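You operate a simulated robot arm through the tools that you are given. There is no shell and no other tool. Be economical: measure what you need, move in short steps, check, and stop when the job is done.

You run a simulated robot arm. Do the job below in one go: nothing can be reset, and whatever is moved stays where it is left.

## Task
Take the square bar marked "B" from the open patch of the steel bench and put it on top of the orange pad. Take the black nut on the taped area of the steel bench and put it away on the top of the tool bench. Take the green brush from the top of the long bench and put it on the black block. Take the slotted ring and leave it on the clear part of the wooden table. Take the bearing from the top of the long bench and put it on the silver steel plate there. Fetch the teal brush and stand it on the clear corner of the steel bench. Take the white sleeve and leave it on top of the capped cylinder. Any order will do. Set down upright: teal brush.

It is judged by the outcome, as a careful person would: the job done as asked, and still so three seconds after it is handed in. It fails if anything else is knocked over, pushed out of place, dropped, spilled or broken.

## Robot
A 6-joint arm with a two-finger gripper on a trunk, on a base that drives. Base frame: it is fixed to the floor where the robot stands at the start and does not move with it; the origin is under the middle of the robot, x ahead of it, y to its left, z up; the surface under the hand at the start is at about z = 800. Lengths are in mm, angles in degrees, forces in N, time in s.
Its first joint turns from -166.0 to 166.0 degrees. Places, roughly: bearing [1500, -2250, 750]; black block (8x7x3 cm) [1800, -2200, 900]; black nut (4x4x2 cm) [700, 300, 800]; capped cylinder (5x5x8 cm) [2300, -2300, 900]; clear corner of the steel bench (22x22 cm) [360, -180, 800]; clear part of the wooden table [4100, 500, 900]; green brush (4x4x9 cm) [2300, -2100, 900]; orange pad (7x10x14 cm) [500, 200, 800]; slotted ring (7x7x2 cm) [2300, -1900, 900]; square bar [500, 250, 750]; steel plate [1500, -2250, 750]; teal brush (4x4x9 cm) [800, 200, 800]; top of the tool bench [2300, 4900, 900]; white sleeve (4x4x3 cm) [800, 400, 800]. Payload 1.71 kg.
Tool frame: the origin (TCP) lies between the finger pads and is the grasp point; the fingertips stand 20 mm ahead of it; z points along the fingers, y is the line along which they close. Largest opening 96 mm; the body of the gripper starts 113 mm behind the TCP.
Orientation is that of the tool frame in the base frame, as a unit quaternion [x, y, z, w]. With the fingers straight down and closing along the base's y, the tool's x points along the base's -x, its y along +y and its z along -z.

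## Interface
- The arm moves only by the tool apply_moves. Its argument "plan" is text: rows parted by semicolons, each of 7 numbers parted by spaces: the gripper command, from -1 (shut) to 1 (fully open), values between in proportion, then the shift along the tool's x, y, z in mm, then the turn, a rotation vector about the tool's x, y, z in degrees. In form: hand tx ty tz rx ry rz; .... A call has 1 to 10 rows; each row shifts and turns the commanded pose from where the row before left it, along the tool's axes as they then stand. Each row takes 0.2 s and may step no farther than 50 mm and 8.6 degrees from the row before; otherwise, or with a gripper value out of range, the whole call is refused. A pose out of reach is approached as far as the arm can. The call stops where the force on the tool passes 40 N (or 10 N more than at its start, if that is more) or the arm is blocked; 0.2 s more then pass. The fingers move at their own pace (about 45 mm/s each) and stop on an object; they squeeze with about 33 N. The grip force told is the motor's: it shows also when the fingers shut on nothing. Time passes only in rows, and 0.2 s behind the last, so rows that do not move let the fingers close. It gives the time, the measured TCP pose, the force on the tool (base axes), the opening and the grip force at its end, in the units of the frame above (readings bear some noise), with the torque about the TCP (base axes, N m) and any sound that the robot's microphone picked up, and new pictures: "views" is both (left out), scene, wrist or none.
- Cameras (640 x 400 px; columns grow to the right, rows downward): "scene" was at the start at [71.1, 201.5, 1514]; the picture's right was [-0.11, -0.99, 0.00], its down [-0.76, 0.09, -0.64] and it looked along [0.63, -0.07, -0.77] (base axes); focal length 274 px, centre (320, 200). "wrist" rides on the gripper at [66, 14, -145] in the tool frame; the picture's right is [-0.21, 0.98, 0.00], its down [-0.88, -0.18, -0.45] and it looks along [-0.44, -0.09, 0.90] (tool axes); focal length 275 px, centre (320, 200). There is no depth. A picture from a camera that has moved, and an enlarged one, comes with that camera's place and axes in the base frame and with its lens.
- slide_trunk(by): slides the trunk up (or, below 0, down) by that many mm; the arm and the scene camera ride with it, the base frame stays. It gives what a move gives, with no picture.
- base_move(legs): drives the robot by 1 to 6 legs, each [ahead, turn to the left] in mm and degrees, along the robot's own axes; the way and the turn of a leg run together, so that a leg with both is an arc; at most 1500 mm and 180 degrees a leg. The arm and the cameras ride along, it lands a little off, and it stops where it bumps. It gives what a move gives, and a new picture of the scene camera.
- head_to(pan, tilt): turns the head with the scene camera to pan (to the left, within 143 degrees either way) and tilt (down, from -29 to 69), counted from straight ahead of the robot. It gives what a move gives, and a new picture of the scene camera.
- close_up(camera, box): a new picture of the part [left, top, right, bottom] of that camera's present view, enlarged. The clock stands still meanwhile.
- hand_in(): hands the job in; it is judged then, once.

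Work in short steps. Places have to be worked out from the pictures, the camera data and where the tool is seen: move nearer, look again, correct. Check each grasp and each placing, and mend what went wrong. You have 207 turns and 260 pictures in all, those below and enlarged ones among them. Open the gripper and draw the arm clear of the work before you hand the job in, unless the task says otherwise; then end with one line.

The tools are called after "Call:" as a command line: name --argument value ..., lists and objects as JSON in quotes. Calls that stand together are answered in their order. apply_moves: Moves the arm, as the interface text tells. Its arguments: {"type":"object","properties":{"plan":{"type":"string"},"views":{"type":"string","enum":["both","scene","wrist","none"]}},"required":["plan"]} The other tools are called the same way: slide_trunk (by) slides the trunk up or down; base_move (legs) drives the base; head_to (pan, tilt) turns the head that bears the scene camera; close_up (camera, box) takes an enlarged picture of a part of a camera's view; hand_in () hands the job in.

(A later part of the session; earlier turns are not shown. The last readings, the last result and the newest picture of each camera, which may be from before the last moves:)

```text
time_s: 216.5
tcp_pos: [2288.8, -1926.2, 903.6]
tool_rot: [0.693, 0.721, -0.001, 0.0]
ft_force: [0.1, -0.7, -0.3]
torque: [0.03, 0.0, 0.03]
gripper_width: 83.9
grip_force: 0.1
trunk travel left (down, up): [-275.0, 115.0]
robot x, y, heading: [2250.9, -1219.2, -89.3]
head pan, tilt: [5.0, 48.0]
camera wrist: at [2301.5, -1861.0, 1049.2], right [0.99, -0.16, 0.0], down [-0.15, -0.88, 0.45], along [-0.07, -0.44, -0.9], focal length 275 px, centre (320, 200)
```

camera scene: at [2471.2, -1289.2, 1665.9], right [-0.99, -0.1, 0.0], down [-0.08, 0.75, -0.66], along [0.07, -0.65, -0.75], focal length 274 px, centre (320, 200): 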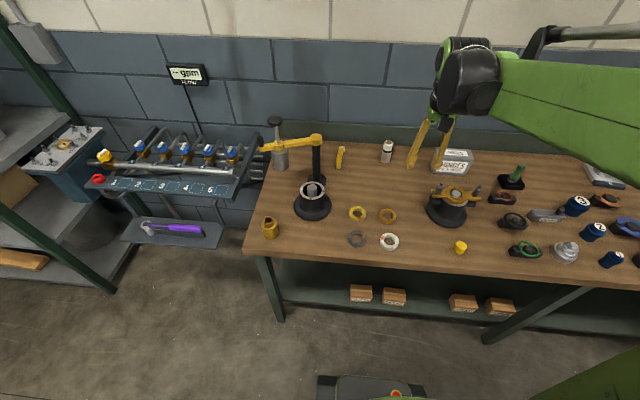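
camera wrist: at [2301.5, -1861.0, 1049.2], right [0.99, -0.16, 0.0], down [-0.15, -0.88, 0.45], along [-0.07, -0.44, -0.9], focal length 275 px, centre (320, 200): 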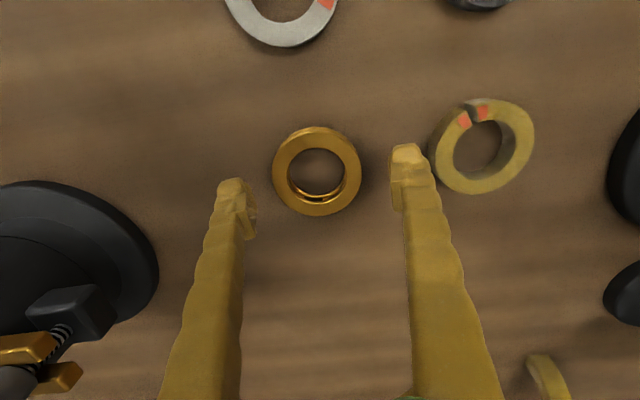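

Centred. Lower and grip.

Call:
apply_moves --plan "0.75 0 0 15 0 0 0;0.75 0 0 14 0 0 0;0.75 0 0 0 0 0 0;-1 0 0 0 0 0 0;-1 0 0 0 0 0 0;-1 0 0 0 0 0 0;-1 0 0 0 0 0 0" --views "wrist"

```text
time_s: 217.5
tcp_pos: [2289.7, -1913.5, 886.6]
tool_rot: [0.691, 0.723, -0.008, 0.005]
ft_force: [0.5, 0.8, 0.2]
torque: [-0.12, 0.03, 0.01]
gripper_width: 60.2
grip_force: 8.0
trunk travel left (down, up): [-275.0, 115.0]
robot x, y, heading: [2251.0, -1218.9, -89.1]
head pan, tilt: [5.0, 48.0]
stopped in row 4: the force on the tool passed its limit at 42 N (the readings are from after the stop); the commanded pose is now the measured one
camera wrist: at [2301.3, -1843.0, 1030.5], right [0.99, -0.16, 0.0], down [-0.15, -0.88, 0.46], along [-0.07, -0.46, -0.89], focal length 275 px, centre (320, 200)
```

wrist: 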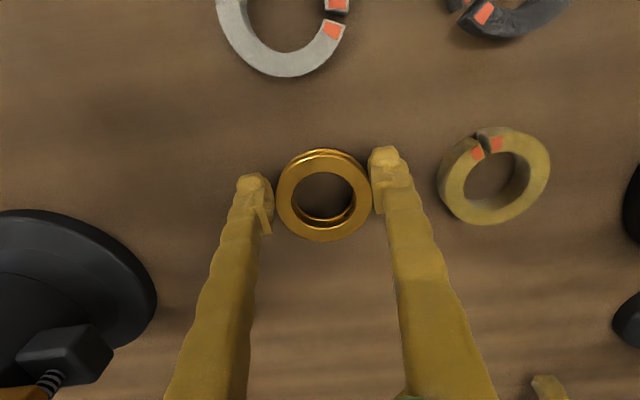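

The tips pressed on the bench (top nearer z≈855), so the call stopped and the hand sprang up. Reopen, recentre over the ring, and use a slightly higher grip.

Call:
apply_moves --plan "0.75 0 0 -8 0 1.0 0;0.75 0 0 0 0 0 0;0.75 -11 0 0 0 0 0;0.75 0 0 0 0 0 0" --views "wrist"

```text
time_s: 218.5
tcp_pos: [2289.2, -1927.0, 891.7]
tool_rot: [0.693, 0.721, 0.0, -0.001]
ft_force: [-0.8, -0.6, -0.1]
torque: [0.03, 0.02, 0.03]
gripper_width: 84.0
grip_force: 0.0
trunk travel left (down, up): [-275.0, 115.0]
robot x, y, heading: [2255.5, -1214.7, -89.2]
head pan, tilt: [5.0, 48.0]
camera wrist: at [2301.3, -1859.7, 1037.5], right [0.99, -0.16, 0.0], down [-0.15, -0.88, 0.44], along [-0.07, -0.44, -0.9], focal length 275 px, centre (320, 200)
```

wrist: 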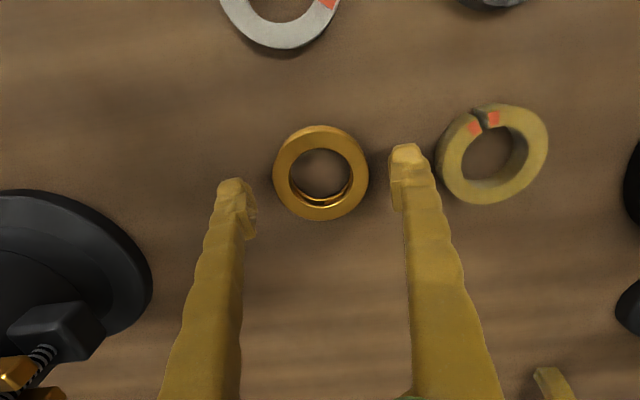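

Call:
apply_moves --plan "0.75 4 2.5 7 0 0 0;0.75 0 0 5 0 0 0;0.75 0 0 0 0 0 0" --views "none"

```text
time_s: 219.3
tcp_pos: [2294.0, -1921.2, 880.9]
tool_rot: [0.692, 0.722, 0.0, -0.002]
ft_force: [0.5, 0.1, -0.1]
torque: [-0.02, 0.01, 0.03]
gripper_width: 84.0
grip_force: 0.0
trunk travel left (down, up): [-275.0, 115.0]
robot x, y, heading: [2255.9, -1222.2, -89.1]
head pan, tilt: [5.0, 48.0]
```

Call:
apply_moves --plan "0.75 0 -1 2.5 0 0 0;0.75 0 0 0 0 0 0;0.3 0 0 0 0 0 0;0.2 0 0 0 0 0 0;-1 0 0 0 0 0 0;-1 0 0 0 0 0 0;-1 0 0 0 0 0 0;-1 0 0 0 0 0 0" --views "wrist"

```text
time_s: 221.1
tcp_pos: [2291.8, -1921.6, 878.7]
tool_rot: [0.692, 0.722, 0.0, -0.001]
ft_force: [2.3, -1.6, 7.6]
torque: [0.02, -0.14, -0.06]
gripper_width: 60.5
grip_force: 32.9
trunk travel left (down, up): [-275.0, 115.0]
robot x, y, heading: [2256.3, -1221.0, -89.4]
head pan, tilt: [5.0, 48.0]
camera wrist: at [2303.5, -1855.6, 1023.8], right [0.99, -0.16, 0.0], down [-0.15, -0.88, 0.44], along [-0.07, -0.44, -0.9], focal length 275 px, centre (320, 200)
```

wrist: 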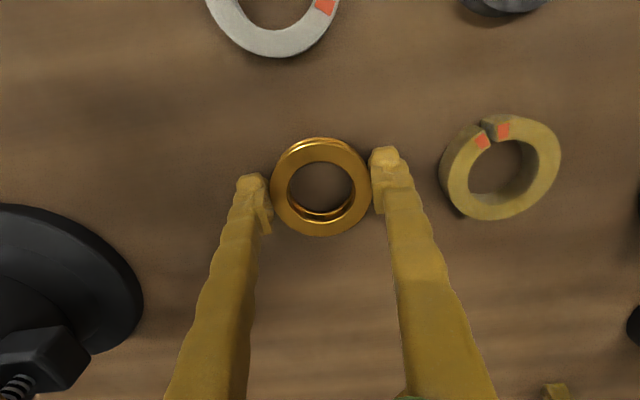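

Gripped at 60.5 mm with the tips just touching the bench (top at about 858). Lift gently.

Call:
apply_moves --plan "-1 0 0 -5 0 0 0;-1 0 0 -10 0 0 0;-1 0 0 -15 0 0 0;-1 0 0 -20 0 0 0;-1 0 0 -25 0 0 0;-1 0 0 -30 0 0 0;-1 0 0 -30 0 0 0;-1 0 0 -30 0 0 0;-1 0 0 -30 0 0 0;-1 0 0 0 0 0 0" --views "both"

```text
time_s: 223.3
tcp_pos: [2292.8, -1921.5, 1072.7]
tool_rot: [0.692, 0.722, 0.0, -0.002]
ft_force: [-0.2, 0.4, -1.1]
torque: [-0.02, -0.04, 0.02]
gripper_width: 60.6
grip_force: 33.1
trunk travel left (down, up): [-275.0, 115.0]
robot x, y, heading: [2253.5, -1219.6, -89.4]
head pan, tilt: [5.0, 48.0]
camera scene: at [2471.2, -1289.1, 1665.9], right [-0.99, -0.1, 0.0], down [-0.08, 0.75, -0.66], along [0.07, -0.65, -0.75], focal length 274 px, centre (320, 200)
camera wrist: at [2303.7, -1854.5, 1218.1], right [0.99, -0.16, 0.0], down [-0.15, -0.88, 0.44], along [-0.07, -0.44, -0.9], focal length 275 px, centre (320, 200)
```

scene: 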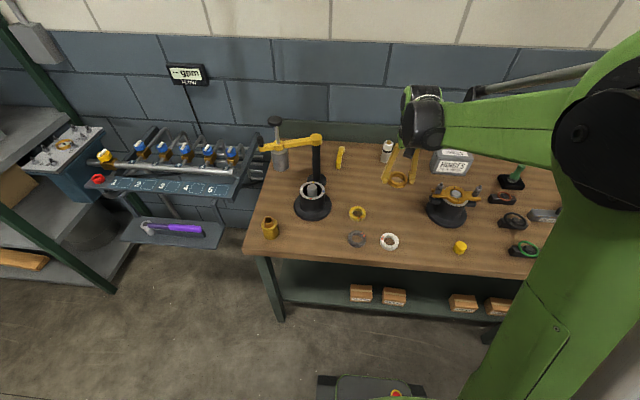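
wrist: 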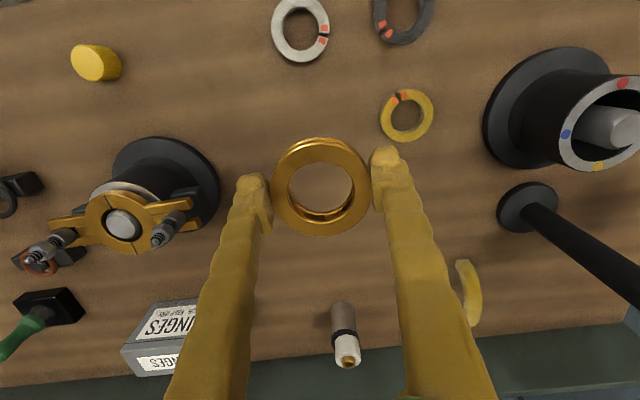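

Slotted ring held. Raise it and drive along the aisle toward the wooden table for a look.

Call:
apply_moves --plan "-1 20 0 -30 0 0 0;-1 20 0 -30 0 0 0;-1 10 0 -30 0 0 0;-1 0 0 0 0 0 0" --views "none"

Call:
base_move --legs '[[0, 89.5], [900, 0]]'

Call:
head_to --pan 25 --tilt 28

```text
time_s: 224.3
tcp_pos: [2290.8, -1873.3, 1163.6]
tool_rot: [0.692, 0.722, 0.0, -0.002]
ft_force: [-0.3, 0.0, -1.3]
torque: [0.02, 0.0, 0.0]
gripper_width: 60.6
grip_force: 33.1
trunk travel left (down, up): [-275.0, 115.0]
robot x, y, heading: [2252.2, -1217.1, -89.4]
head pan, tilt: [5.0, 48.0]
```

```text
time_s: 236.5
tcp_pos: [3809.8, -1198.0, 1164.6]
tool_rot: [-0.011, 1.0, -0.001, 0.0]
ft_force: [-0.4, -0.6, -0.5]
torque: [0.02, -0.01, -0.03]
gripper_width: 60.7
grip_force: 32.8
trunk travel left (down, up): [-275.0, 115.0]
robot x, y, heading: [3158.2, -1220.0, -0.4]
head pan, tilt: [5.0, 48.0]
camera scene: at [3198.6, -1004.5, 1667.1], right [0.08, -1.0, 0.0], down [-0.74, -0.06, -0.67], along [0.67, 0.06, -0.74], focal length 274 px, centre (320, 200)
```

scene: 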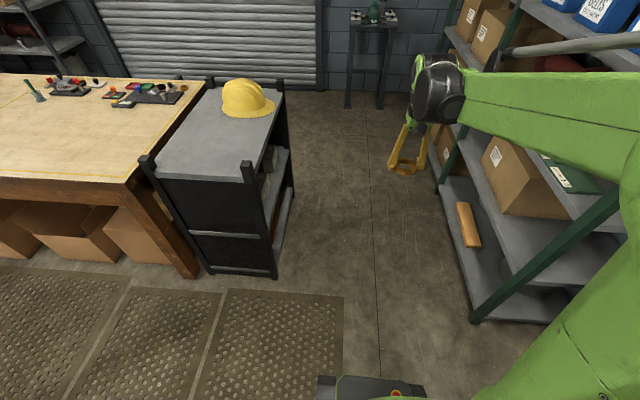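

```text
time_s: 237.4
tcp_pos: [3813.7, -1197.4, 1163.0]
tool_rot: [-0.01, 1.0, -0.001, -0.001]
ft_force: [-0.5, 0.6, -0.8]
torque: [-0.01, 0.02, 0.05]
gripper_width: 60.5
grip_force: 32.8
trunk travel left (down, up): [-275.0, 115.0]
robot x, y, heading: [3159.8, -1220.5, -0.1]
head pan, tilt: [25.0, 28.0]
camera scene: at [3202.9, -972.9, 1697.0], right [0.42, -0.91, 0.0], down [-0.42, -0.2, -0.88], along [0.8, 0.37, -0.47], focal length 274 px, centre (320, 200)
```

scene: 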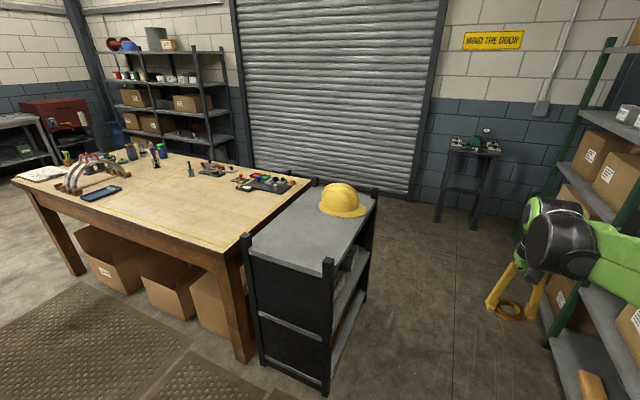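

The wooden table's near edge is at about x≈3960. The gap between it and the steel bench is about 750 mm wide, with mats on the floor. First check the bench end on the left.

Call:
head_to --pan 75 --tilt 30

```text
time_s: 238.5
tcp_pos: [3814.2, -1196.8, 1164.0]
tool_rot: [-0.011, 1.0, -0.001, -0.001]
ft_force: [-0.7, 0.1, -1.5]
torque: [-0.02, 0.02, 0.0]
gripper_width: 60.6
grip_force: 33.0
trunk travel left (down, up): [-275.0, 115.0]
robot x, y, heading: [3157.8, -1220.4, -0.3]
head pan, tilt: [75.0, 30.0]
camera scene: at [3143.8, -923.7, 1693.6], right [0.96, -0.26, 0.0], down [-0.13, -0.48, -0.87], along [0.23, 0.84, -0.5], focal length 274 px, centre (320, 200)
```

scene: 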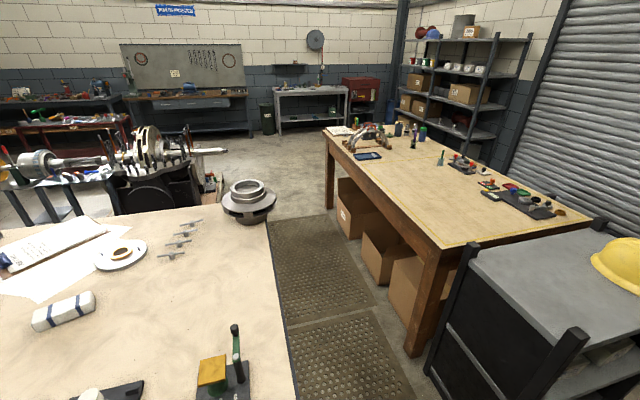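

Gap is clear from x≈3180 to ≈3960. Drive into it along x≈3580.

Call:
base_move --legs '[[0, 45], [590, 0], [0, 45], [600, 0]]'

```text
time_s: 253.3
tcp_pos: [3526.5, 447.1, 1167.4]
tool_rot: [0.718, -0.696, 0.0, -0.002]
ft_force: [0.2, 0.2, -2.0]
torque: [0.03, 0.01, 0.0]
gripper_width: 60.6
grip_force: 33.1
trunk travel left (down, up): [-275.0, 115.0]
robot x, y, heading: [3556.4, -202.2, 90.6]
head pan, tilt: [75.0, 30.0]
camera scene: at [3260.7, -217.8, 1698.7], right [0.25, 0.97, 0.0], down [0.48, -0.12, -0.87], along [-0.84, 0.22, -0.5], focal length 274 px, centre (320, 200)
```

scene: 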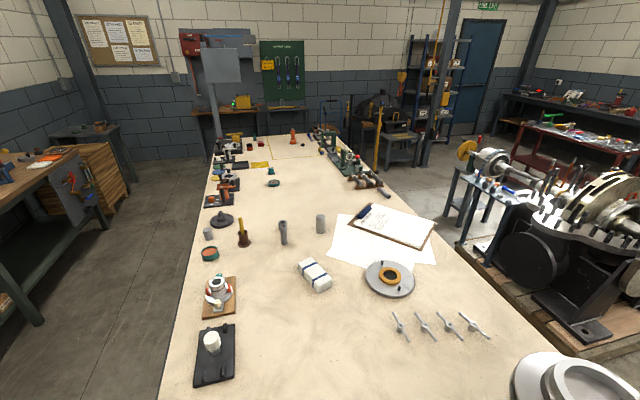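

Continue 330 ahead and turn right to face the table.

Call:
base_move --legs '[[330, 0], [0, -60]]'

Call:
head_to --pan 5 --tilt 45

```text
time_s: 260.2
tcp_pos: [4110.5, 480.2, 1161.9]
tool_rot: [-0.267, 0.964, -0.001, -0.001]
ft_force: [-0.5, -0.5, -1.2]
torque: [-0.03, 0.0, -0.02]
gripper_width: 60.5
grip_force: 32.8
trunk travel left (down, up): [-275.0, 115.0]
robot x, y, heading: [3552.1, 131.3, 29.5]
head pan, tilt: [75.0, 30.0]
camera scene: at [3412.4, 404.6, 1696.8], right [0.97, 0.25, -0.01], down [0.12, -0.49, -0.86], along [-0.22, 0.83, -0.51], focal length 274 px, centre (320, 200)
```

scene: 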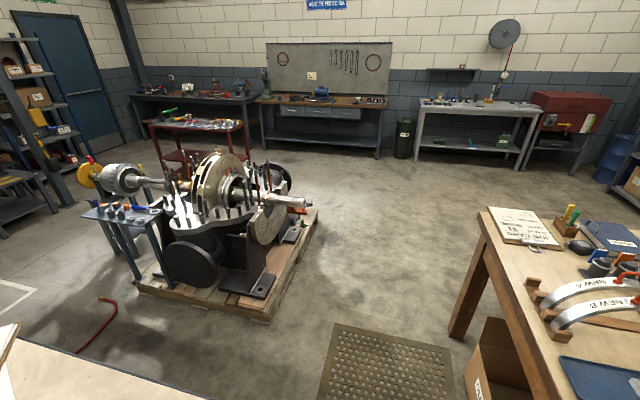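

```text
time_s: 261.6
tcp_pos: [4103.7, 473.5, 1163.6]
tool_rot: [-0.268, 0.963, 0.001, 0.003]
ft_force: [-0.5, 0.1, -1.4]
torque: [0.01, 0.0, -0.01]
gripper_width: 60.6
grip_force: 33.2
trunk travel left (down, up): [-275.0, 115.0]
robot x, y, heading: [3555.4, 132.8, 29.4]
head pan, tilt: [5.0, 45.0]
camera scene: at [3501.7, 363.1, 1673.9], right [0.57, -0.82, 0.0], down [-0.59, -0.41, -0.7], along [0.58, 0.4, -0.71], focal length 274 px, centre (320, 200)
```

scene: 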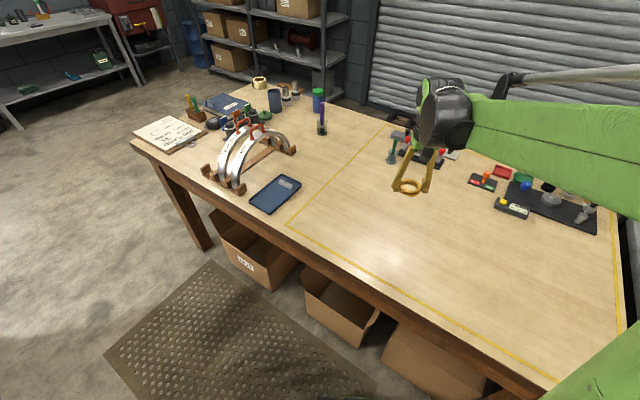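

The hand is already over the clear taped part. Lower to about z 985 and look.

Call:
apply_moves --plan "-1 0 0 25 0 0 0;-1 0 0 40 0 0 0;-1 0 0 40 0 0 0;-1 0 0 40 0 0 0;-1 0 0 35 0 0 0;-1 0 0 0 0 0 0" --views "both"

```text
time_s: 263.0
tcp_pos: [4103.8, 473.5, 983.4]
tool_rot: [-0.266, 0.964, 0.001, 0.004]
ft_force: [-0.1, 0.3, -1.8]
torque: [-0.02, 0.04, 0.0]
gripper_width: 60.5
grip_force: 32.4
trunk travel left (down, up): [-275.0, 115.0]
robot x, y, heading: [3555.2, 132.7, 29.7]
head pan, tilt: [5.0, 45.0]
camera scene: at [3501.9, 363.3, 1673.9], right [0.57, -0.82, 0.0], down [-0.59, -0.41, -0.7], along [0.58, 0.4, -0.71], focal length 274 px, centre (320, 200)
camera wrist: at [4040.1, 452.4, 1127.7], right [-0.33, 0.95, 0.0], down [0.84, 0.29, 0.45], along [0.43, 0.15, -0.89], focal length 275 px, centre (320, 200)
```

scene: 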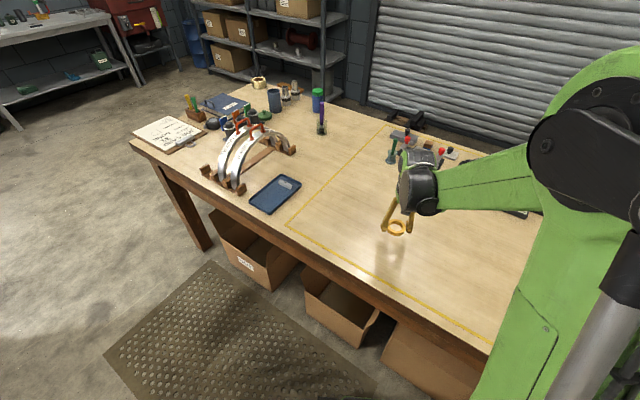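
wrist: 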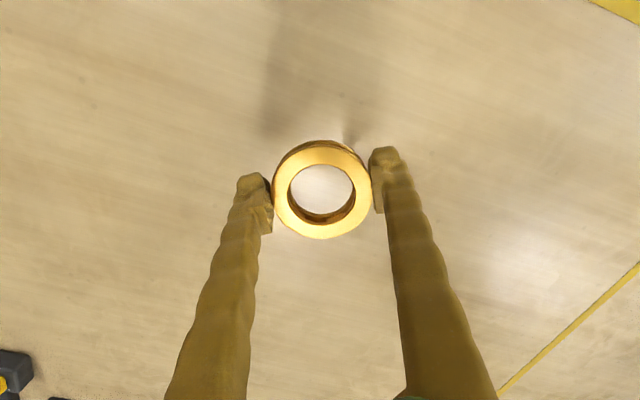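

Clear underneath. Lower in moderate steps, watching force.

Call:
apply_moves --plan "-1 0 0 15 0 0 0;-1 0 0 15 0 0 0;-1 0 0 10 0 0 0;-1 0 0 0 0 0 0" --views "scene"

Call:
close_up --camera "scene" --box '[360, 190, 440, 270]'

```text
time_s: 264.0
tcp_pos: [4104.8, 474.3, 941.9]
tool_rot: [-0.266, 0.964, 0.001, 0.003]
ft_force: [0.2, -0.1, -1.3]
torque: [-0.04, 0.03, 0.01]
gripper_width: 60.6
grip_force: 33.0
trunk travel left (down, up): [-275.0, 115.0]
robot x, y, heading: [3553.4, 136.1, 29.9]
head pan, tilt: [5.0, 45.0]
camera scene: at [3502.1, 363.1, 1673.9], right [0.57, -0.82, 0.0], down [-0.59, -0.41, -0.7], along [0.58, 0.4, -0.71], focal length 274 px, centre (320, 200)
```

scene: 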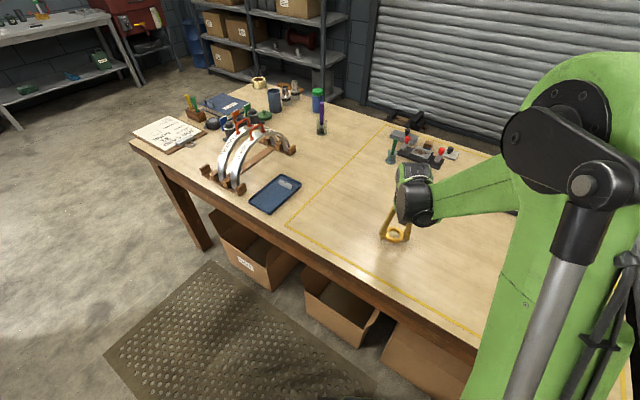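

```text
5.00 times, centred on (400, 230) of scene
camera zoom: at [3502.1, 363.1, 1673.9], right [0.57, -0.82, 0.0], down [-0.59, -0.41, -0.7], along [0.58, 0.4, -0.71], focal length 1369 px, centre (-80, 50)
```

zoom: 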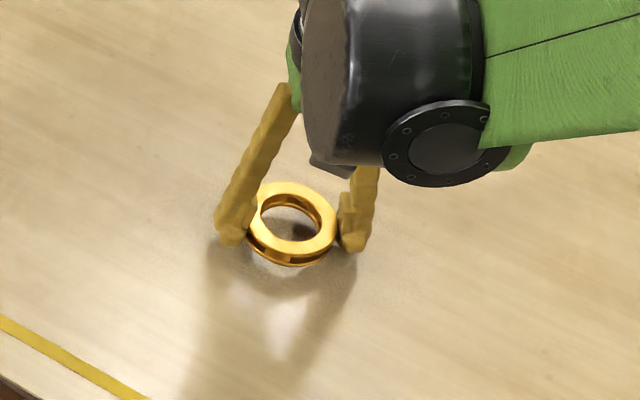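

Call:
apply_moves --plan "-1 0 0 6 0 0 0;-1 0 0 5 0 0 0;-1 0 0 3 0 0 0;-1 0 0 0 0 0 0" --views "none"

Call:
apply_moves --plan "-1 0 0 2 0 0 0;-1 0 0 1.5 0 0 0;-1 0 0 0 0 0 0" --views "none"

```text
time_s: 265.0
tcp_pos: [4104.9, 472.8, 929.7]
tool_rot: [-0.267, 0.964, 0.001, 0.004]
ft_force: [0.3, -0.3, -1.6]
torque: [0.0, -0.01, 0.02]
gripper_width: 60.5
grip_force: 32.7
trunk travel left (down, up): [-275.0, 115.0]
robot x, y, heading: [3551.1, 134.0, 29.8]
head pan, tilt: [5.0, 45.0]
```

```text
time_s: 265.6
tcp_pos: [4098.7, 467.0, 929.9]
tool_rot: [-0.267, 0.964, 0.004, 0.008]
ft_force: [0.0, -0.7, -1.3]
torque: [0.06, -0.01, 0.01]
gripper_width: 60.6
grip_force: 33.1
trunk travel left (down, up): [-275.0, 115.0]
robot x, y, heading: [3554.4, 135.5, 29.7]
head pan, tilt: [5.0, 45.0]
stopped in row 3: the force on the tool passed its limit at 44 N (the readings are from after the stop); the commanded pose is now the measured one
```

Contact found at about 927, then the hand sprang up slightly. Lower 2 mm again and check.

Call:
apply_moves --plan "-1 0 0 1.5 0 0 0;-1 0 0 0 0 0 0" --views "none"

Call:
close_up --camera "scene" --box '[360, 200, 420, 260]'

```text
time_s: 266.2
tcp_pos: [4099.6, 467.0, 928.4]
tool_rot: [-0.267, 0.964, 0.003, 0.008]
ft_force: [1.1, -1.4, 11.5]
torque: [-0.32, 0.11, 0.02]
gripper_width: 60.3
grip_force: 32.9
trunk travel left (down, up): [-275.0, 115.0]
robot x, y, heading: [3552.3, 136.5, 29.7]
head pan, tilt: [5.0, 45.0]
```

```text
6.67 times, centred on (390, 230) of scene
camera zoom: at [3501.1, 362.5, 1674.1], right [0.57, -0.82, 0.0], down [-0.59, -0.41, -0.7], along [0.58, 0.4, -0.71], focal length 1825 px, centre (-147, 0)
```

zoom: 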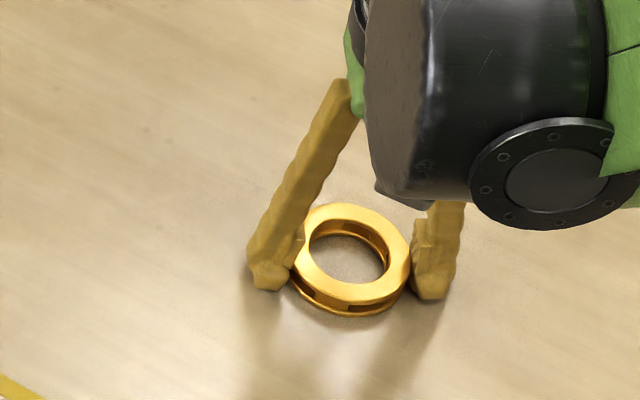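

Light contact (11 N). Release and withdraw.

Call:
apply_moves --plan "-1 0 0 -0.5 0 0 0;0.4 0 0 0 0 0 0;0.6 0 0 0 0 0 0;0.6 0 0 0 0 0 0;0.6 0 0 -15 0 0 0;0.6 0 0 -30 0 0 0;0.6 0 0 -40 0 0 0;0.6 0 0 -40 0 0 0;0.6 0 0 -45 0 0 0;0 0 0 -45 0 0 0" --views "both"

```text
time_s: 268.4
tcp_pos: [4095.9, 463.9, 1145.8]
tool_rot: [-0.267, 0.964, 0.003, 0.008]
ft_force: [-0.3, 0.7, 0.7]
torque: [-0.02, -0.01, 0.04]
gripper_width: 47.9
grip_force: 0.0
trunk travel left (down, up): [-275.0, 115.0]
robot x, y, heading: [3556.5, 136.9, 29.6]
head pan, tilt: [5.0, 45.0]
camera scene: at [3501.2, 362.8, 1673.9], right [0.57, -0.82, 0.0], down [-0.59, -0.41, -0.7], along [0.58, 0.4, -0.71], focal length 274 px, centre (320, 200)
camera wrist: at [4029.7, 441.2, 1289.9], right [-0.33, 0.94, 0.01], down [0.84, 0.29, 0.46], along [0.43, 0.15, -0.89], focal length 275 px, centre (320, 200)
```

scene: 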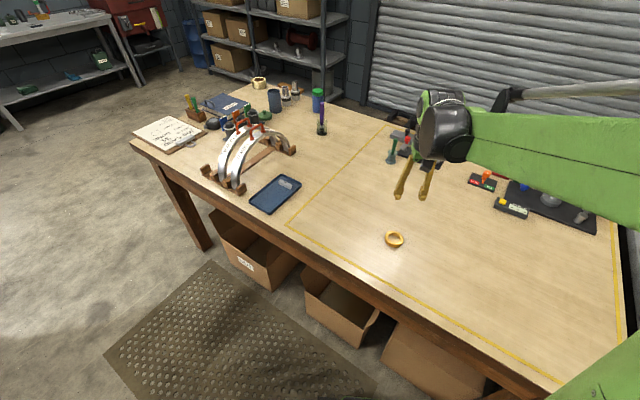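
wrist: 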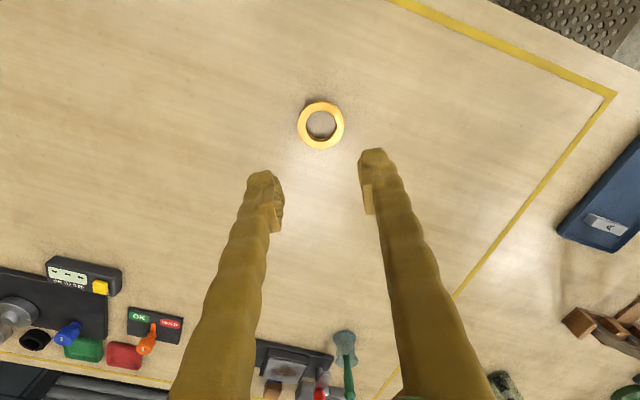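

The slotted ring lies on the clear part of the table. Now back out of the gap and along the aisle to fetch the nut from the front of the steel bench.

Call:
base_move --legs '[[0, -119.5], [950, 0], [0, -45], [480, 0], [0, -45]]'

```text
time_s: 292.3
tcp_pos: [2583.3, -1172.4, 1144.7]
tool_rot: [1.0, 0.01, -0.009, 0.001]
ft_force: [-0.1, 0.2, 0.4]
torque: [-0.06, -0.02, -0.03]
gripper_width: 48.0
grip_force: 0.0
trunk travel left (down, up): [-275.0, 115.0]
robot x, y, heading: [3219.8, -1156.4, 179.7]
head pan, tilt: [5.0, 45.0]
camera scene: at [3139.6, -1385.4, 1669.9], right [-0.08, 1.0, 0.01], down [0.72, 0.07, -0.7], along [-0.69, -0.05, -0.72], focal length 274 px, centre (320, 200)
```

scene: 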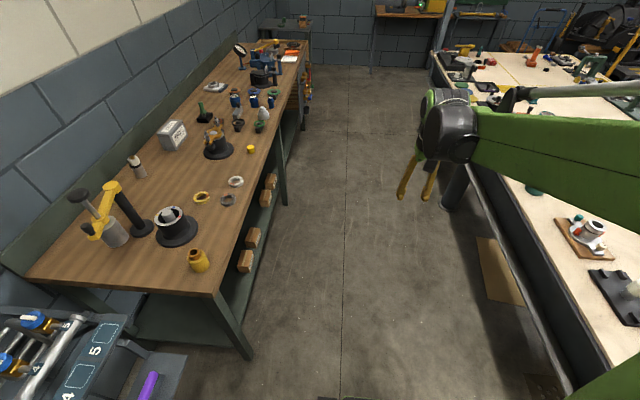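

Call:
base_move --legs '[[1500, 0], [1500, 0], [550, 0]]'

Call:
base_move --legs '[[0, -90], [1150, 0]]'

```text
time_s: 316.0
tcp_pos: [-951.1, -1171.9, 1151.9]
tool_rot: [1.0, 0.009, -0.016, 0.005]
ft_force: [0.0, 0.7, 0.5]
torque: [0.0, 0.04, -0.01]
gripper_width: 48.1
grip_force: 0.2
trunk travel left (down, up): [-275.0, 115.0]
robot x, y, heading: [-337.0, -1161.0, 179.8]
head pan, tilt: [5.0, 45.0]
camera scene: at [-412.3, -1380.7, 1670.1], right [-0.08, 1.0, 0.0], down [0.72, 0.06, -0.7], along [-0.69, -0.06, -0.72], focal length 274 px, centre (320, 200)
```

scene: 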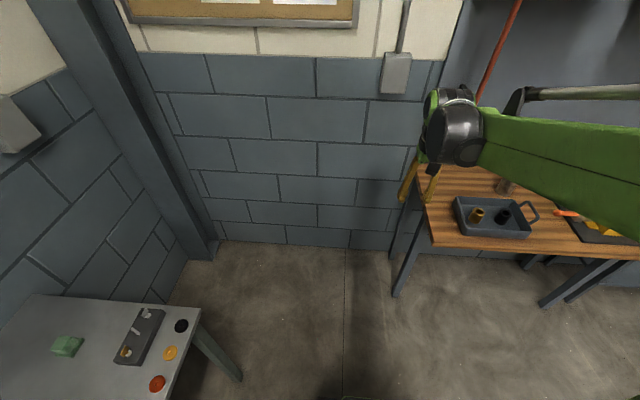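

```text
time_s: 330.0
tcp_pos: [-352.3, 601.1, 1160.3]
tool_rot: [0.718, -0.696, -0.02, -0.012]
ft_force: [-0.4, -0.6, 0.0]
torque: [-0.03, 0.02, -0.02]
gripper_width: 48.2
grip_force: 0.1
trunk travel left (down, up): [-275.0, 115.0]
robot x, y, heading: [-339.7, -2.3, 90.1]
head pan, tilt: [5.0, 45.0]
camera scene: at [-555.3, 77.7, 1670.1], right [1.0, 0.09, 0.0], down [0.07, -0.71, -0.7], along [-0.07, 0.69, -0.72], focal length 274 px, centre (320, 200)
```

scene: 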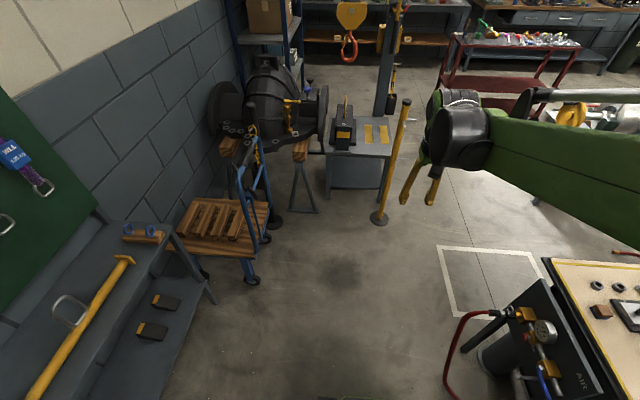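

Turn right to face the steel bench and advance.

Call:
base_move --legs '[[0, -90], [290, 0]]'

```text
time_s: 338.3
tcp_pos: [532.1, 33.8, 1169.3]
tool_rot: [-0.025, 0.999, 0.005, 0.03]
ft_force: [-0.5, -0.5, 0.1]
torque: [-0.02, -0.05, 0.0]
gripper_width: 48.0
grip_force: 0.0
trunk travel left (down, up): [-275.0, 115.0]
robot x, y, heading: [-53.2, 6.2, 1.8]
head pan, tilt: [5.0, 45.0]
camera scene: at [20.6, 227.1, 1670.1], right [0.12, -0.99, 0.0], down [-0.71, -0.08, -0.7], along [0.69, 0.08, -0.72], focal length 274 px, centre (320, 200)
```

scene: 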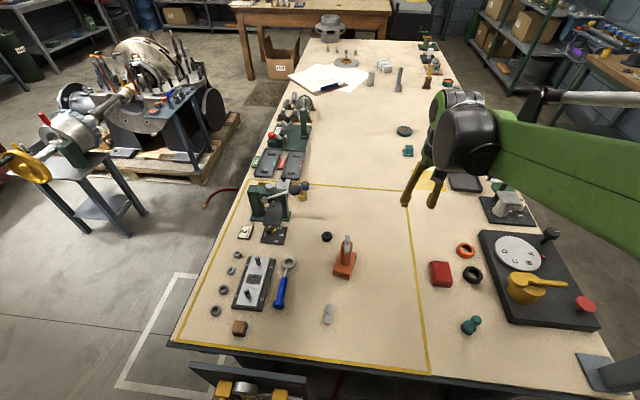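

Bar B and the teal brush are still as placed. Nut is at about (647, 273): level the tool and move over it.

Call:
apply_moves --plan "0 0 0 0 0.6 3.4 0;0 -19 40 0 0 0 0;0 -19 40 0 0 0 0;0 -19 40 0 0 0 0;0 -19 40 0 0 0 0;0 -19 40 0 0 0 0;0 -19 40 0 0 0 0;0 0 0 40 0 0 0;0 0 0 40 0 0 0;0 0 0 0 0 0 0" --views "wrist"

```text
time_s: 340.5
tcp_pos: [618.2, 278.4, 1098.0]
tool_rot: [-0.025, 1.0, -0.001, 0.008]
ft_force: [0.2, -0.8, -0.1]
torque: [-0.01, -0.01, 0.02]
gripper_width: 47.9
grip_force: 0.1
trunk travel left (down, up): [-275.0, 115.0]
robot x, y, heading: [-49.5, 5.9, 1.9]
head pan, tilt: [5.0, 45.0]
camera wrist: at [549.5, 289.6, 1241.3], right [0.16, 0.99, 0.0], down [0.88, -0.14, 0.46], along [0.45, -0.07, -0.89], focal length 275 px, centre (320, 200)
```

wrist: 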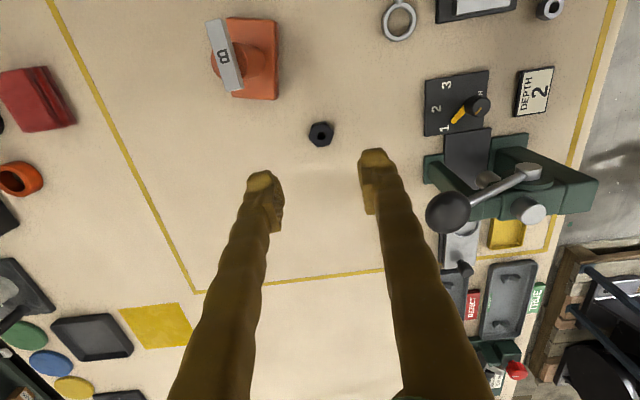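

Nut is at (650, 276). Correct and descend to about z 885.

Call:
apply_moves --plan "0.25 -32 -3.5 0 0 0 0;0.25 0 0 45 0 0 0;0.25 0 0 45 0 0 0;0.25 0 0 45 0 0 0;0.25 0 0 45 0 0 0;0.25 0 0 33 0 0 0;0.25 0 0 0 0 0 0" --views "wrist"

Call:
close_up --camera "wrist" --box '[240, 100, 400, 230]'

```text
time_s: 342.1
tcp_pos: [652.8, 278.6, 884.8]
tool_rot: [-0.024, 1.0, -0.001, 0.008]
ft_force: [-0.8, -0.3, 0.0]
torque: [-0.01, 0.02, -0.01]
gripper_width: 59.8
grip_force: 0.2
trunk travel left (down, up): [-275.0, 115.0]
robot x, y, heading: [-51.2, 9.4, 1.7]
head pan, tilt: [5.0, 45.0]
camera wrist: at [584.3, 288.6, 1029.5], right [0.16, 0.99, 0.0], down [0.88, -0.14, 0.46], along [0.45, -0.07, -0.89], focal length 275 px, centre (320, 200)
```

wrist: 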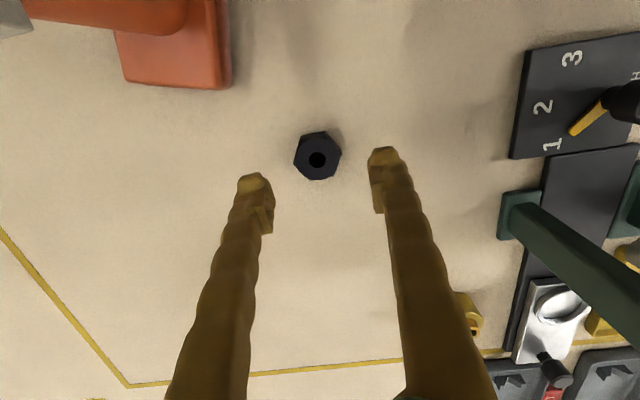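

```text
3.08 times, centred on (320, 165) of wrist
camera zoom: at [584.3, 288.6, 1029.5], right [0.16, 0.99, 0.0], down [0.88, -0.14, 0.46], along [0.45, -0.07, -0.89], focal length 847 px, centre (320, 308)
```

zoom: 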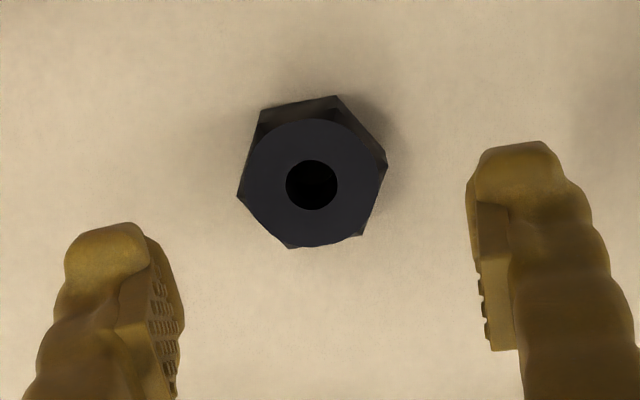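

Nut centre is at (654, 276), with flats turned about 26° from the jaw line. Turn the hand to match and lower to grip.

Call:
apply_moves --plan "0.25 -1 -2.6 0 0 0 0;0.25 0 0 0 0 0 8.55;0.25 0 0 0 0 0 8.55;0.25 0 0 20 0 0 8.55;0.25 0 0 20 0 0 0;0.25 0 0 15 0 0 0;0.25 0 0 6 0 0 0;0.25 0 0 0 0 0 0" --views "wrist"

```text
time_s: 343.9
tcp_pos: [656.2, 273.3, 825.9]
tool_rot: [0.198, 0.98, 0.0, 0.008]
ft_force: [-0.9, 0.3, 0.5]
torque: [0.03, -0.01, 0.01]
gripper_width: 60.2
grip_force: 0.1
trunk travel left (down, up): [-275.0, 115.0]
robot x, y, heading: [-47.7, 4.2, 1.6]
head pan, tilt: [5.0, 45.0]
camera wrist: at [598.2, 312.6, 969.3], right [0.57, 0.82, 0.01], down [0.73, -0.51, 0.46], along [0.38, -0.25, -0.89], focal length 275 px, centre (320, 200)
```

wrist: 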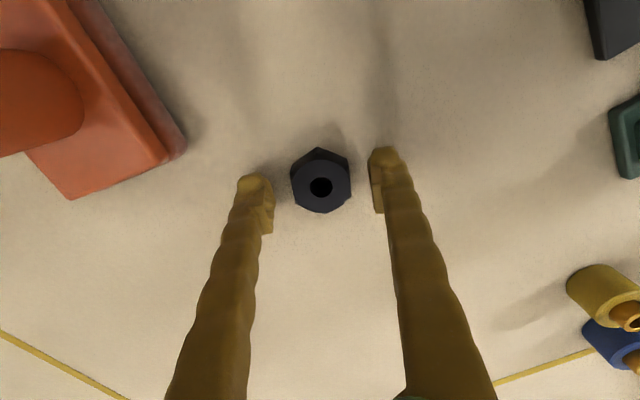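

Flats aligned with the fingers. Close and lift slowly.

Call:
apply_moves --plan "0.25 0 0 2.5 0 0 0;0.25 0 0 0 0 0 0;-0.1 0 0 0 0 0 0;-1 0 0 0 0 0 0;-1 0 0 0 0 0 0;-1 0 0 0 0 0 0;-1 0 0 0 0 0 0;-1 0 0 -6 0 0 0;-1 0 0 -10 0 0 0;-1 0 0 -14 0 0 0" --views "wrist"

```text
time_s: 346.1
tcp_pos: [655.4, 273.5, 853.3]
tool_rot: [0.198, 0.98, 0.001, 0.008]
ft_force: [0.3, -0.5, -1.6]
torque: [0.01, 0.0, 0.01]
gripper_width: 38.2
grip_force: 33.4
trunk travel left (down, up): [-275.0, 115.0]
robot x, y, heading: [-55.8, 7.7, 1.8]
head pan, tilt: [5.0, 45.0]
camera wrist: at [598.9, 312.7, 997.0], right [0.57, 0.82, 0.01], down [0.73, -0.51, 0.46], along [0.38, -0.25, -0.89], focal length 275 px, centre (320, 200)
```

wrist: 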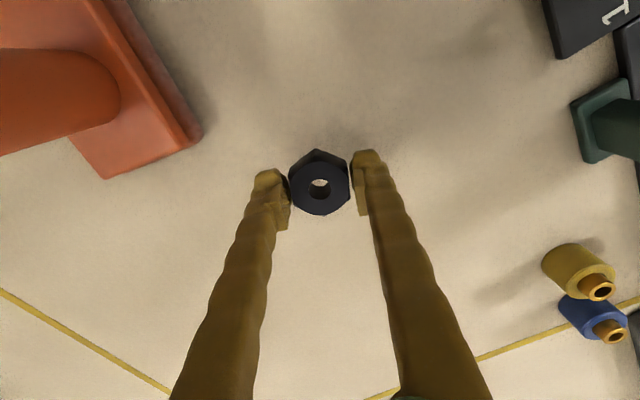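

Nut held. Lift it to about z 1130.

Call:
apply_moves --plan "-1 0 0 -20 0 0 0;-1 0 0 -25 0 0 0;-1 0 0 -30 0 0 0;-1 0 0 -30 0 0 0;-1 0 0 -30 0 0 0;-1 0 0 -30 0 0 0;-1 0 0 -30 0 0 0;-1 0 0 -30 0 0 0;-1 0 0 -30 0 0 0;-1 0 0 -30 0 0 0" --views "wrist"

Call:
head_to --pan 60 --tilt 25

```text
time_s: 348.3
tcp_pos: [652.2, 275.8, 1139.2]
tool_rot: [0.197, 0.98, 0.001, 0.008]
ft_force: [-0.7, 0.3, -2.4]
torque: [0.02, 0.0, 0.05]
gripper_width: 38.2
grip_force: 33.0
trunk travel left (down, up): [-275.0, 115.0]
robot x, y, heading: [-47.6, 9.3, 1.7]
head pan, tilt: [5.0, 45.0]
camera wrist: at [594.4, 312.8, 1282.9], right [0.57, 0.82, 0.01], down [0.73, -0.51, 0.46], along [0.38, -0.25, -0.89], focal length 275 px, centre (320, 200)
```

wrist: 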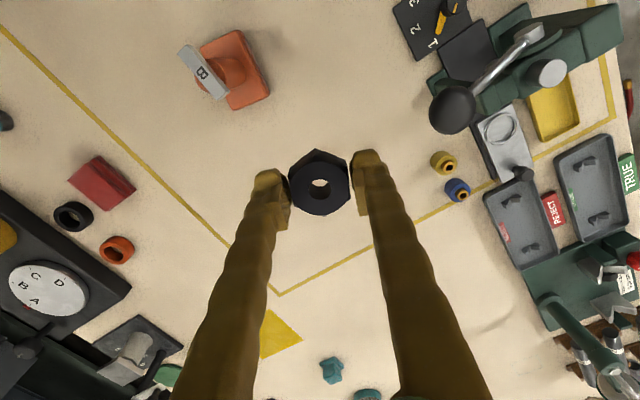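

```text
time_s: 349.5
tcp_pos: [651.2, 274.0, 1136.6]
tool_rot: [0.198, 0.98, 0.001, 0.008]
ft_force: [-0.2, 0.0, -1.8]
torque: [0.02, 0.01, -0.01]
gripper_width: 38.4
grip_force: 32.8
trunk travel left (down, up): [-275.0, 115.0]
robot x, y, heading: [-48.7, 3.6, 1.8]
head pan, tilt: [60.0, 25.0]
camera scene: at [-15.5, 298.9, 1701.1], right [0.88, -0.48, -0.01], down [-0.22, -0.37, -0.9], along [0.42, 0.8, -0.43], focal length 274 px, centre (320, 200)
```

scene: 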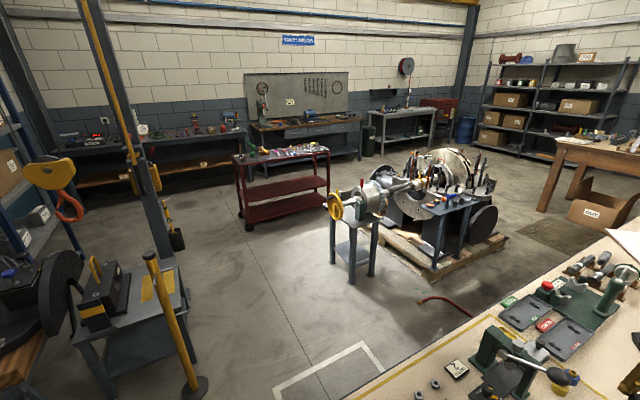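

Nut held. The left side is cluttered, so I'll use the known aisle and gap route to the tool bench. Centre the hand ahead first, then drive.

Call:
apply_moves --plan "-1 -8.5 -38 0 0 0 0;-1 -8.5 -38 0 0 0 0;-1 -8.5 -38 0 0 0 0;-1 -8.5 -38 0 0 0 0;-1 -8.5 -38 0 0 0 0;-1 -8.5 -38 0 0 0 0;-1 -8 -38 0 0 0 0;-1 0 0 0 0 0 0" --views "none"

Call:
head_to --pan 20 --tilt 30

Call:
base_move --legs '[[-400, 0], [0, -92], [1120, 0], [0, 90], [1400, 0]]'

```text
time_s: 351.3
tcp_pos: [602.6, 4.4, 1137.6]
tool_rot: [0.197, 0.98, 0.002, 0.008]
ft_force: [0.1, -0.5, -2.0]
torque: [0.02, 0.0, -0.02]
gripper_width: 38.2
grip_force: 32.9
trunk travel left (down, up): [-275.0, 115.0]
robot x, y, heading: [-46.3, 10.0, 1.8]
head pan, tilt: [60.0, 25.0]
```

```text
time_s: 352.4
tcp_pos: [603.0, 5.5, 1137.8]
tool_rot: [0.198, 0.98, 0.001, 0.008]
ft_force: [-0.5, 0.6, -2.9]
torque: [0.0, -0.01, 0.01]
gripper_width: 38.2
grip_force: 33.7
trunk travel left (down, up): [-275.0, 115.0]
robot x, y, heading: [-53.5, 10.0, 1.8]
head pan, tilt: [20.0, 30.0]
camera scene: at [24.6, 251.1, 1692.6], right [0.37, -0.93, -0.01], down [-0.48, -0.19, -0.86], along [0.8, 0.32, -0.51], focal length 274 px, centre (320, 200)
```

scene: 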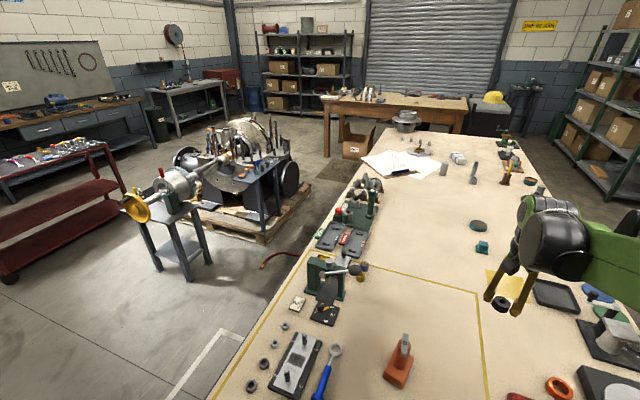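

```text
time_s: 384.2
tcp_pos: [1612.1, -1059.2, 1136.4]
tool_rot: [0.19, 0.982, 0.002, 0.007]
ft_force: [-0.5, 1.0, -1.3]
torque: [0.0, 0.04, -0.01]
gripper_width: 38.6
grip_force: 33.3
trunk travel left (down, up): [-275.0, 115.0]
robot x, y, heading: [958.2, -1070.5, 2.7]
head pan, tilt: [20.0, 30.0]
camera scene: at [1029.9, -823.0, 1692.6], right [0.38, -0.92, -0.01], down [-0.48, -0.19, -0.86], along [0.79, 0.33, -0.51], focal length 274 px, centre (320, 200)
```

scene: 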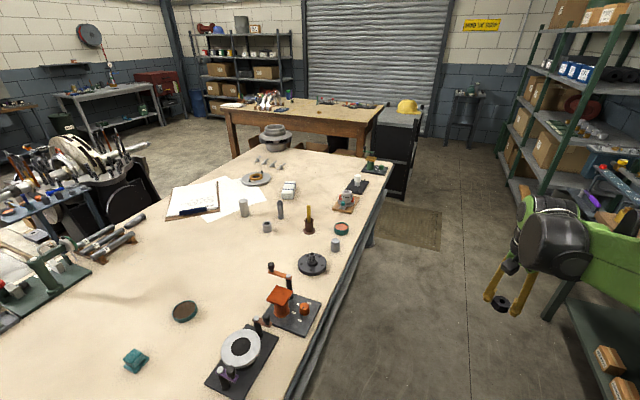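

Call:
base_move --legs '[[0, -3.5], [1300, 0], [1310, 0], [0, 90.5], [1000, 0]]'

```text
time_s: 414.6
tcp_pos: [3616.2, 557.9, 1147.7]
tool_rot: [-0.536, 0.844, 0.013, 0.009]
ft_force: [-0.2, -0.1, -2.0]
torque: [0.05, 0.03, 0.04]
gripper_width: 38.0
grip_force: 33.0
trunk travel left (down, up): [-275.0, 115.0]
robot x, y, heading: [3584.6, -77.0, 89.0]
head pan, tilt: [20.0, 30.0]
camera scene: at [3346.1, 7.0, 1697.7], right [0.94, 0.33, -0.01], down [0.16, -0.49, -0.86], along [-0.28, 0.81, -0.51], focal length 274 px, centre (320, 200)
```

scene: 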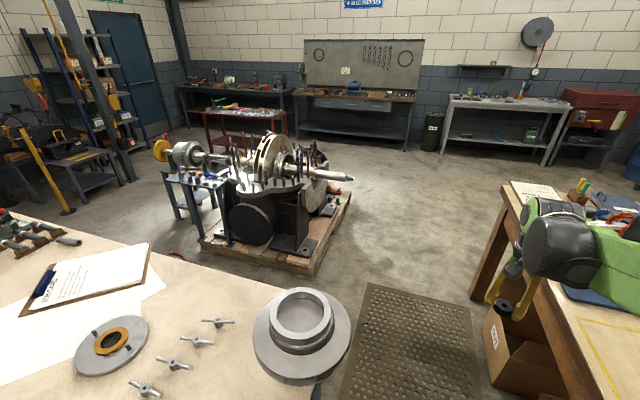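

Tool bench is seen at the far wall with open floor to it. Drive there.

Call:
base_move --legs '[[1400, 1], [1200, 0], [0, 55], [1400, 0], [0, -55]]'

```text
time_s: 439.9
tcp_pos: [2680.9, 3119.0, 1165.2]
tool_rot: [0.879, -0.476, -0.033, -0.004]
ft_force: [0.4, -0.3, -1.7]
torque: [0.03, 0.07, -0.03]
gripper_width: 38.1
grip_force: 32.7
trunk travel left (down, up): [-275.0, 115.0]
robot x, y, heading: [3168.5, 2793.2, 148.3]
head pan, tilt: [20.0, 30.0]
stopped in leg 4: the robot was blocked; the commanded pose is now the measured one
camera scene: at [2972.9, 2625.9, 1692.5], right [0.21, 0.98, -0.01], down [0.5, -0.11, -0.86], along [-0.84, 0.17, -0.51], focal length 274 px, centre (320, 200)
```

scene: 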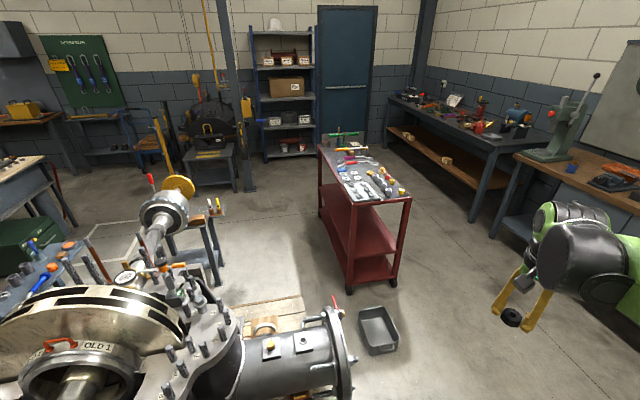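

Blocked, probably by the pallet corner of the pump. Back off and take a wider path: up to y≈3700, then across to x≈2430 and face the tool bench (front edge y≈4475).

Call:
base_move --legs '[[-260, 0], [0, -58], [1030, 0], [0, 90]]'

```text
time_s: 458.9
tcp_pos: [2761.1, 3658.0, 1165.8]
tool_rot: [0.983, -0.179, -0.034, 0.008]
ft_force: [0.0, 0.0, -2.1]
torque: [0.0, -0.02, -0.01]
gripper_width: 38.0
grip_force: 33.0
trunk travel left (down, up): [-275.0, 115.0]
robot x, y, heading: [3347.7, 3689.5, -175.6]
head pan, tilt: [20.0, 30.0]
camera scene: at [3290.4, 3439.3, 1692.6], right [-0.42, 0.91, -0.01], down [0.47, 0.21, -0.86], along [-0.78, -0.36, -0.51], focal length 274 px, centre (320, 200)
```

scene: 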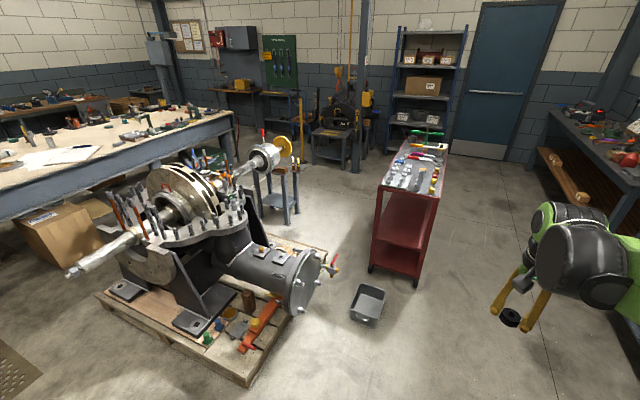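

Now across to x≈2430 and face the tool bench.

Call:
base_move --legs '[[0, -5.5], [900, 0], [0, -89]]'

```text
time_s: 471.7
tcp_pos: [2462.3, 4274.6, 1174.7]
tool_rot: [-0.536, 0.843, 0.035, 0.025]
ft_force: [-0.4, 0.0, -2.2]
torque: [0.01, -0.02, 0.0]
gripper_width: 38.2
grip_force: 32.9
trunk travel left (down, up): [-275.0, 115.0]
robot x, y, heading: [2438.6, 3704.6, 89.9]
head pan, tilt: [20.0, 30.0]
camera scene: at [2197.5, 3783.6, 1692.6], right [0.94, 0.34, -0.01], down [0.17, -0.48, -0.86], along [-0.3, 0.81, -0.51], focal length 274 px, centre (320, 200)
```

scene: 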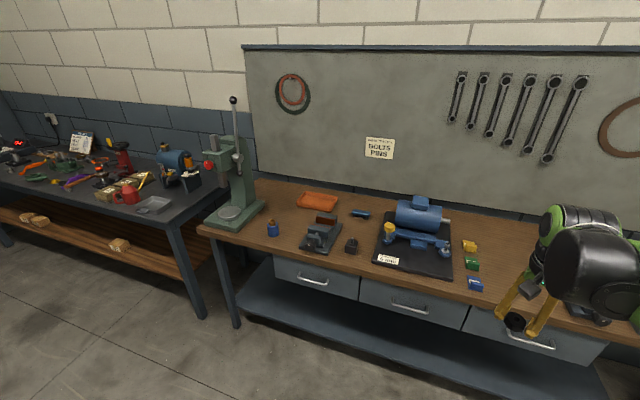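

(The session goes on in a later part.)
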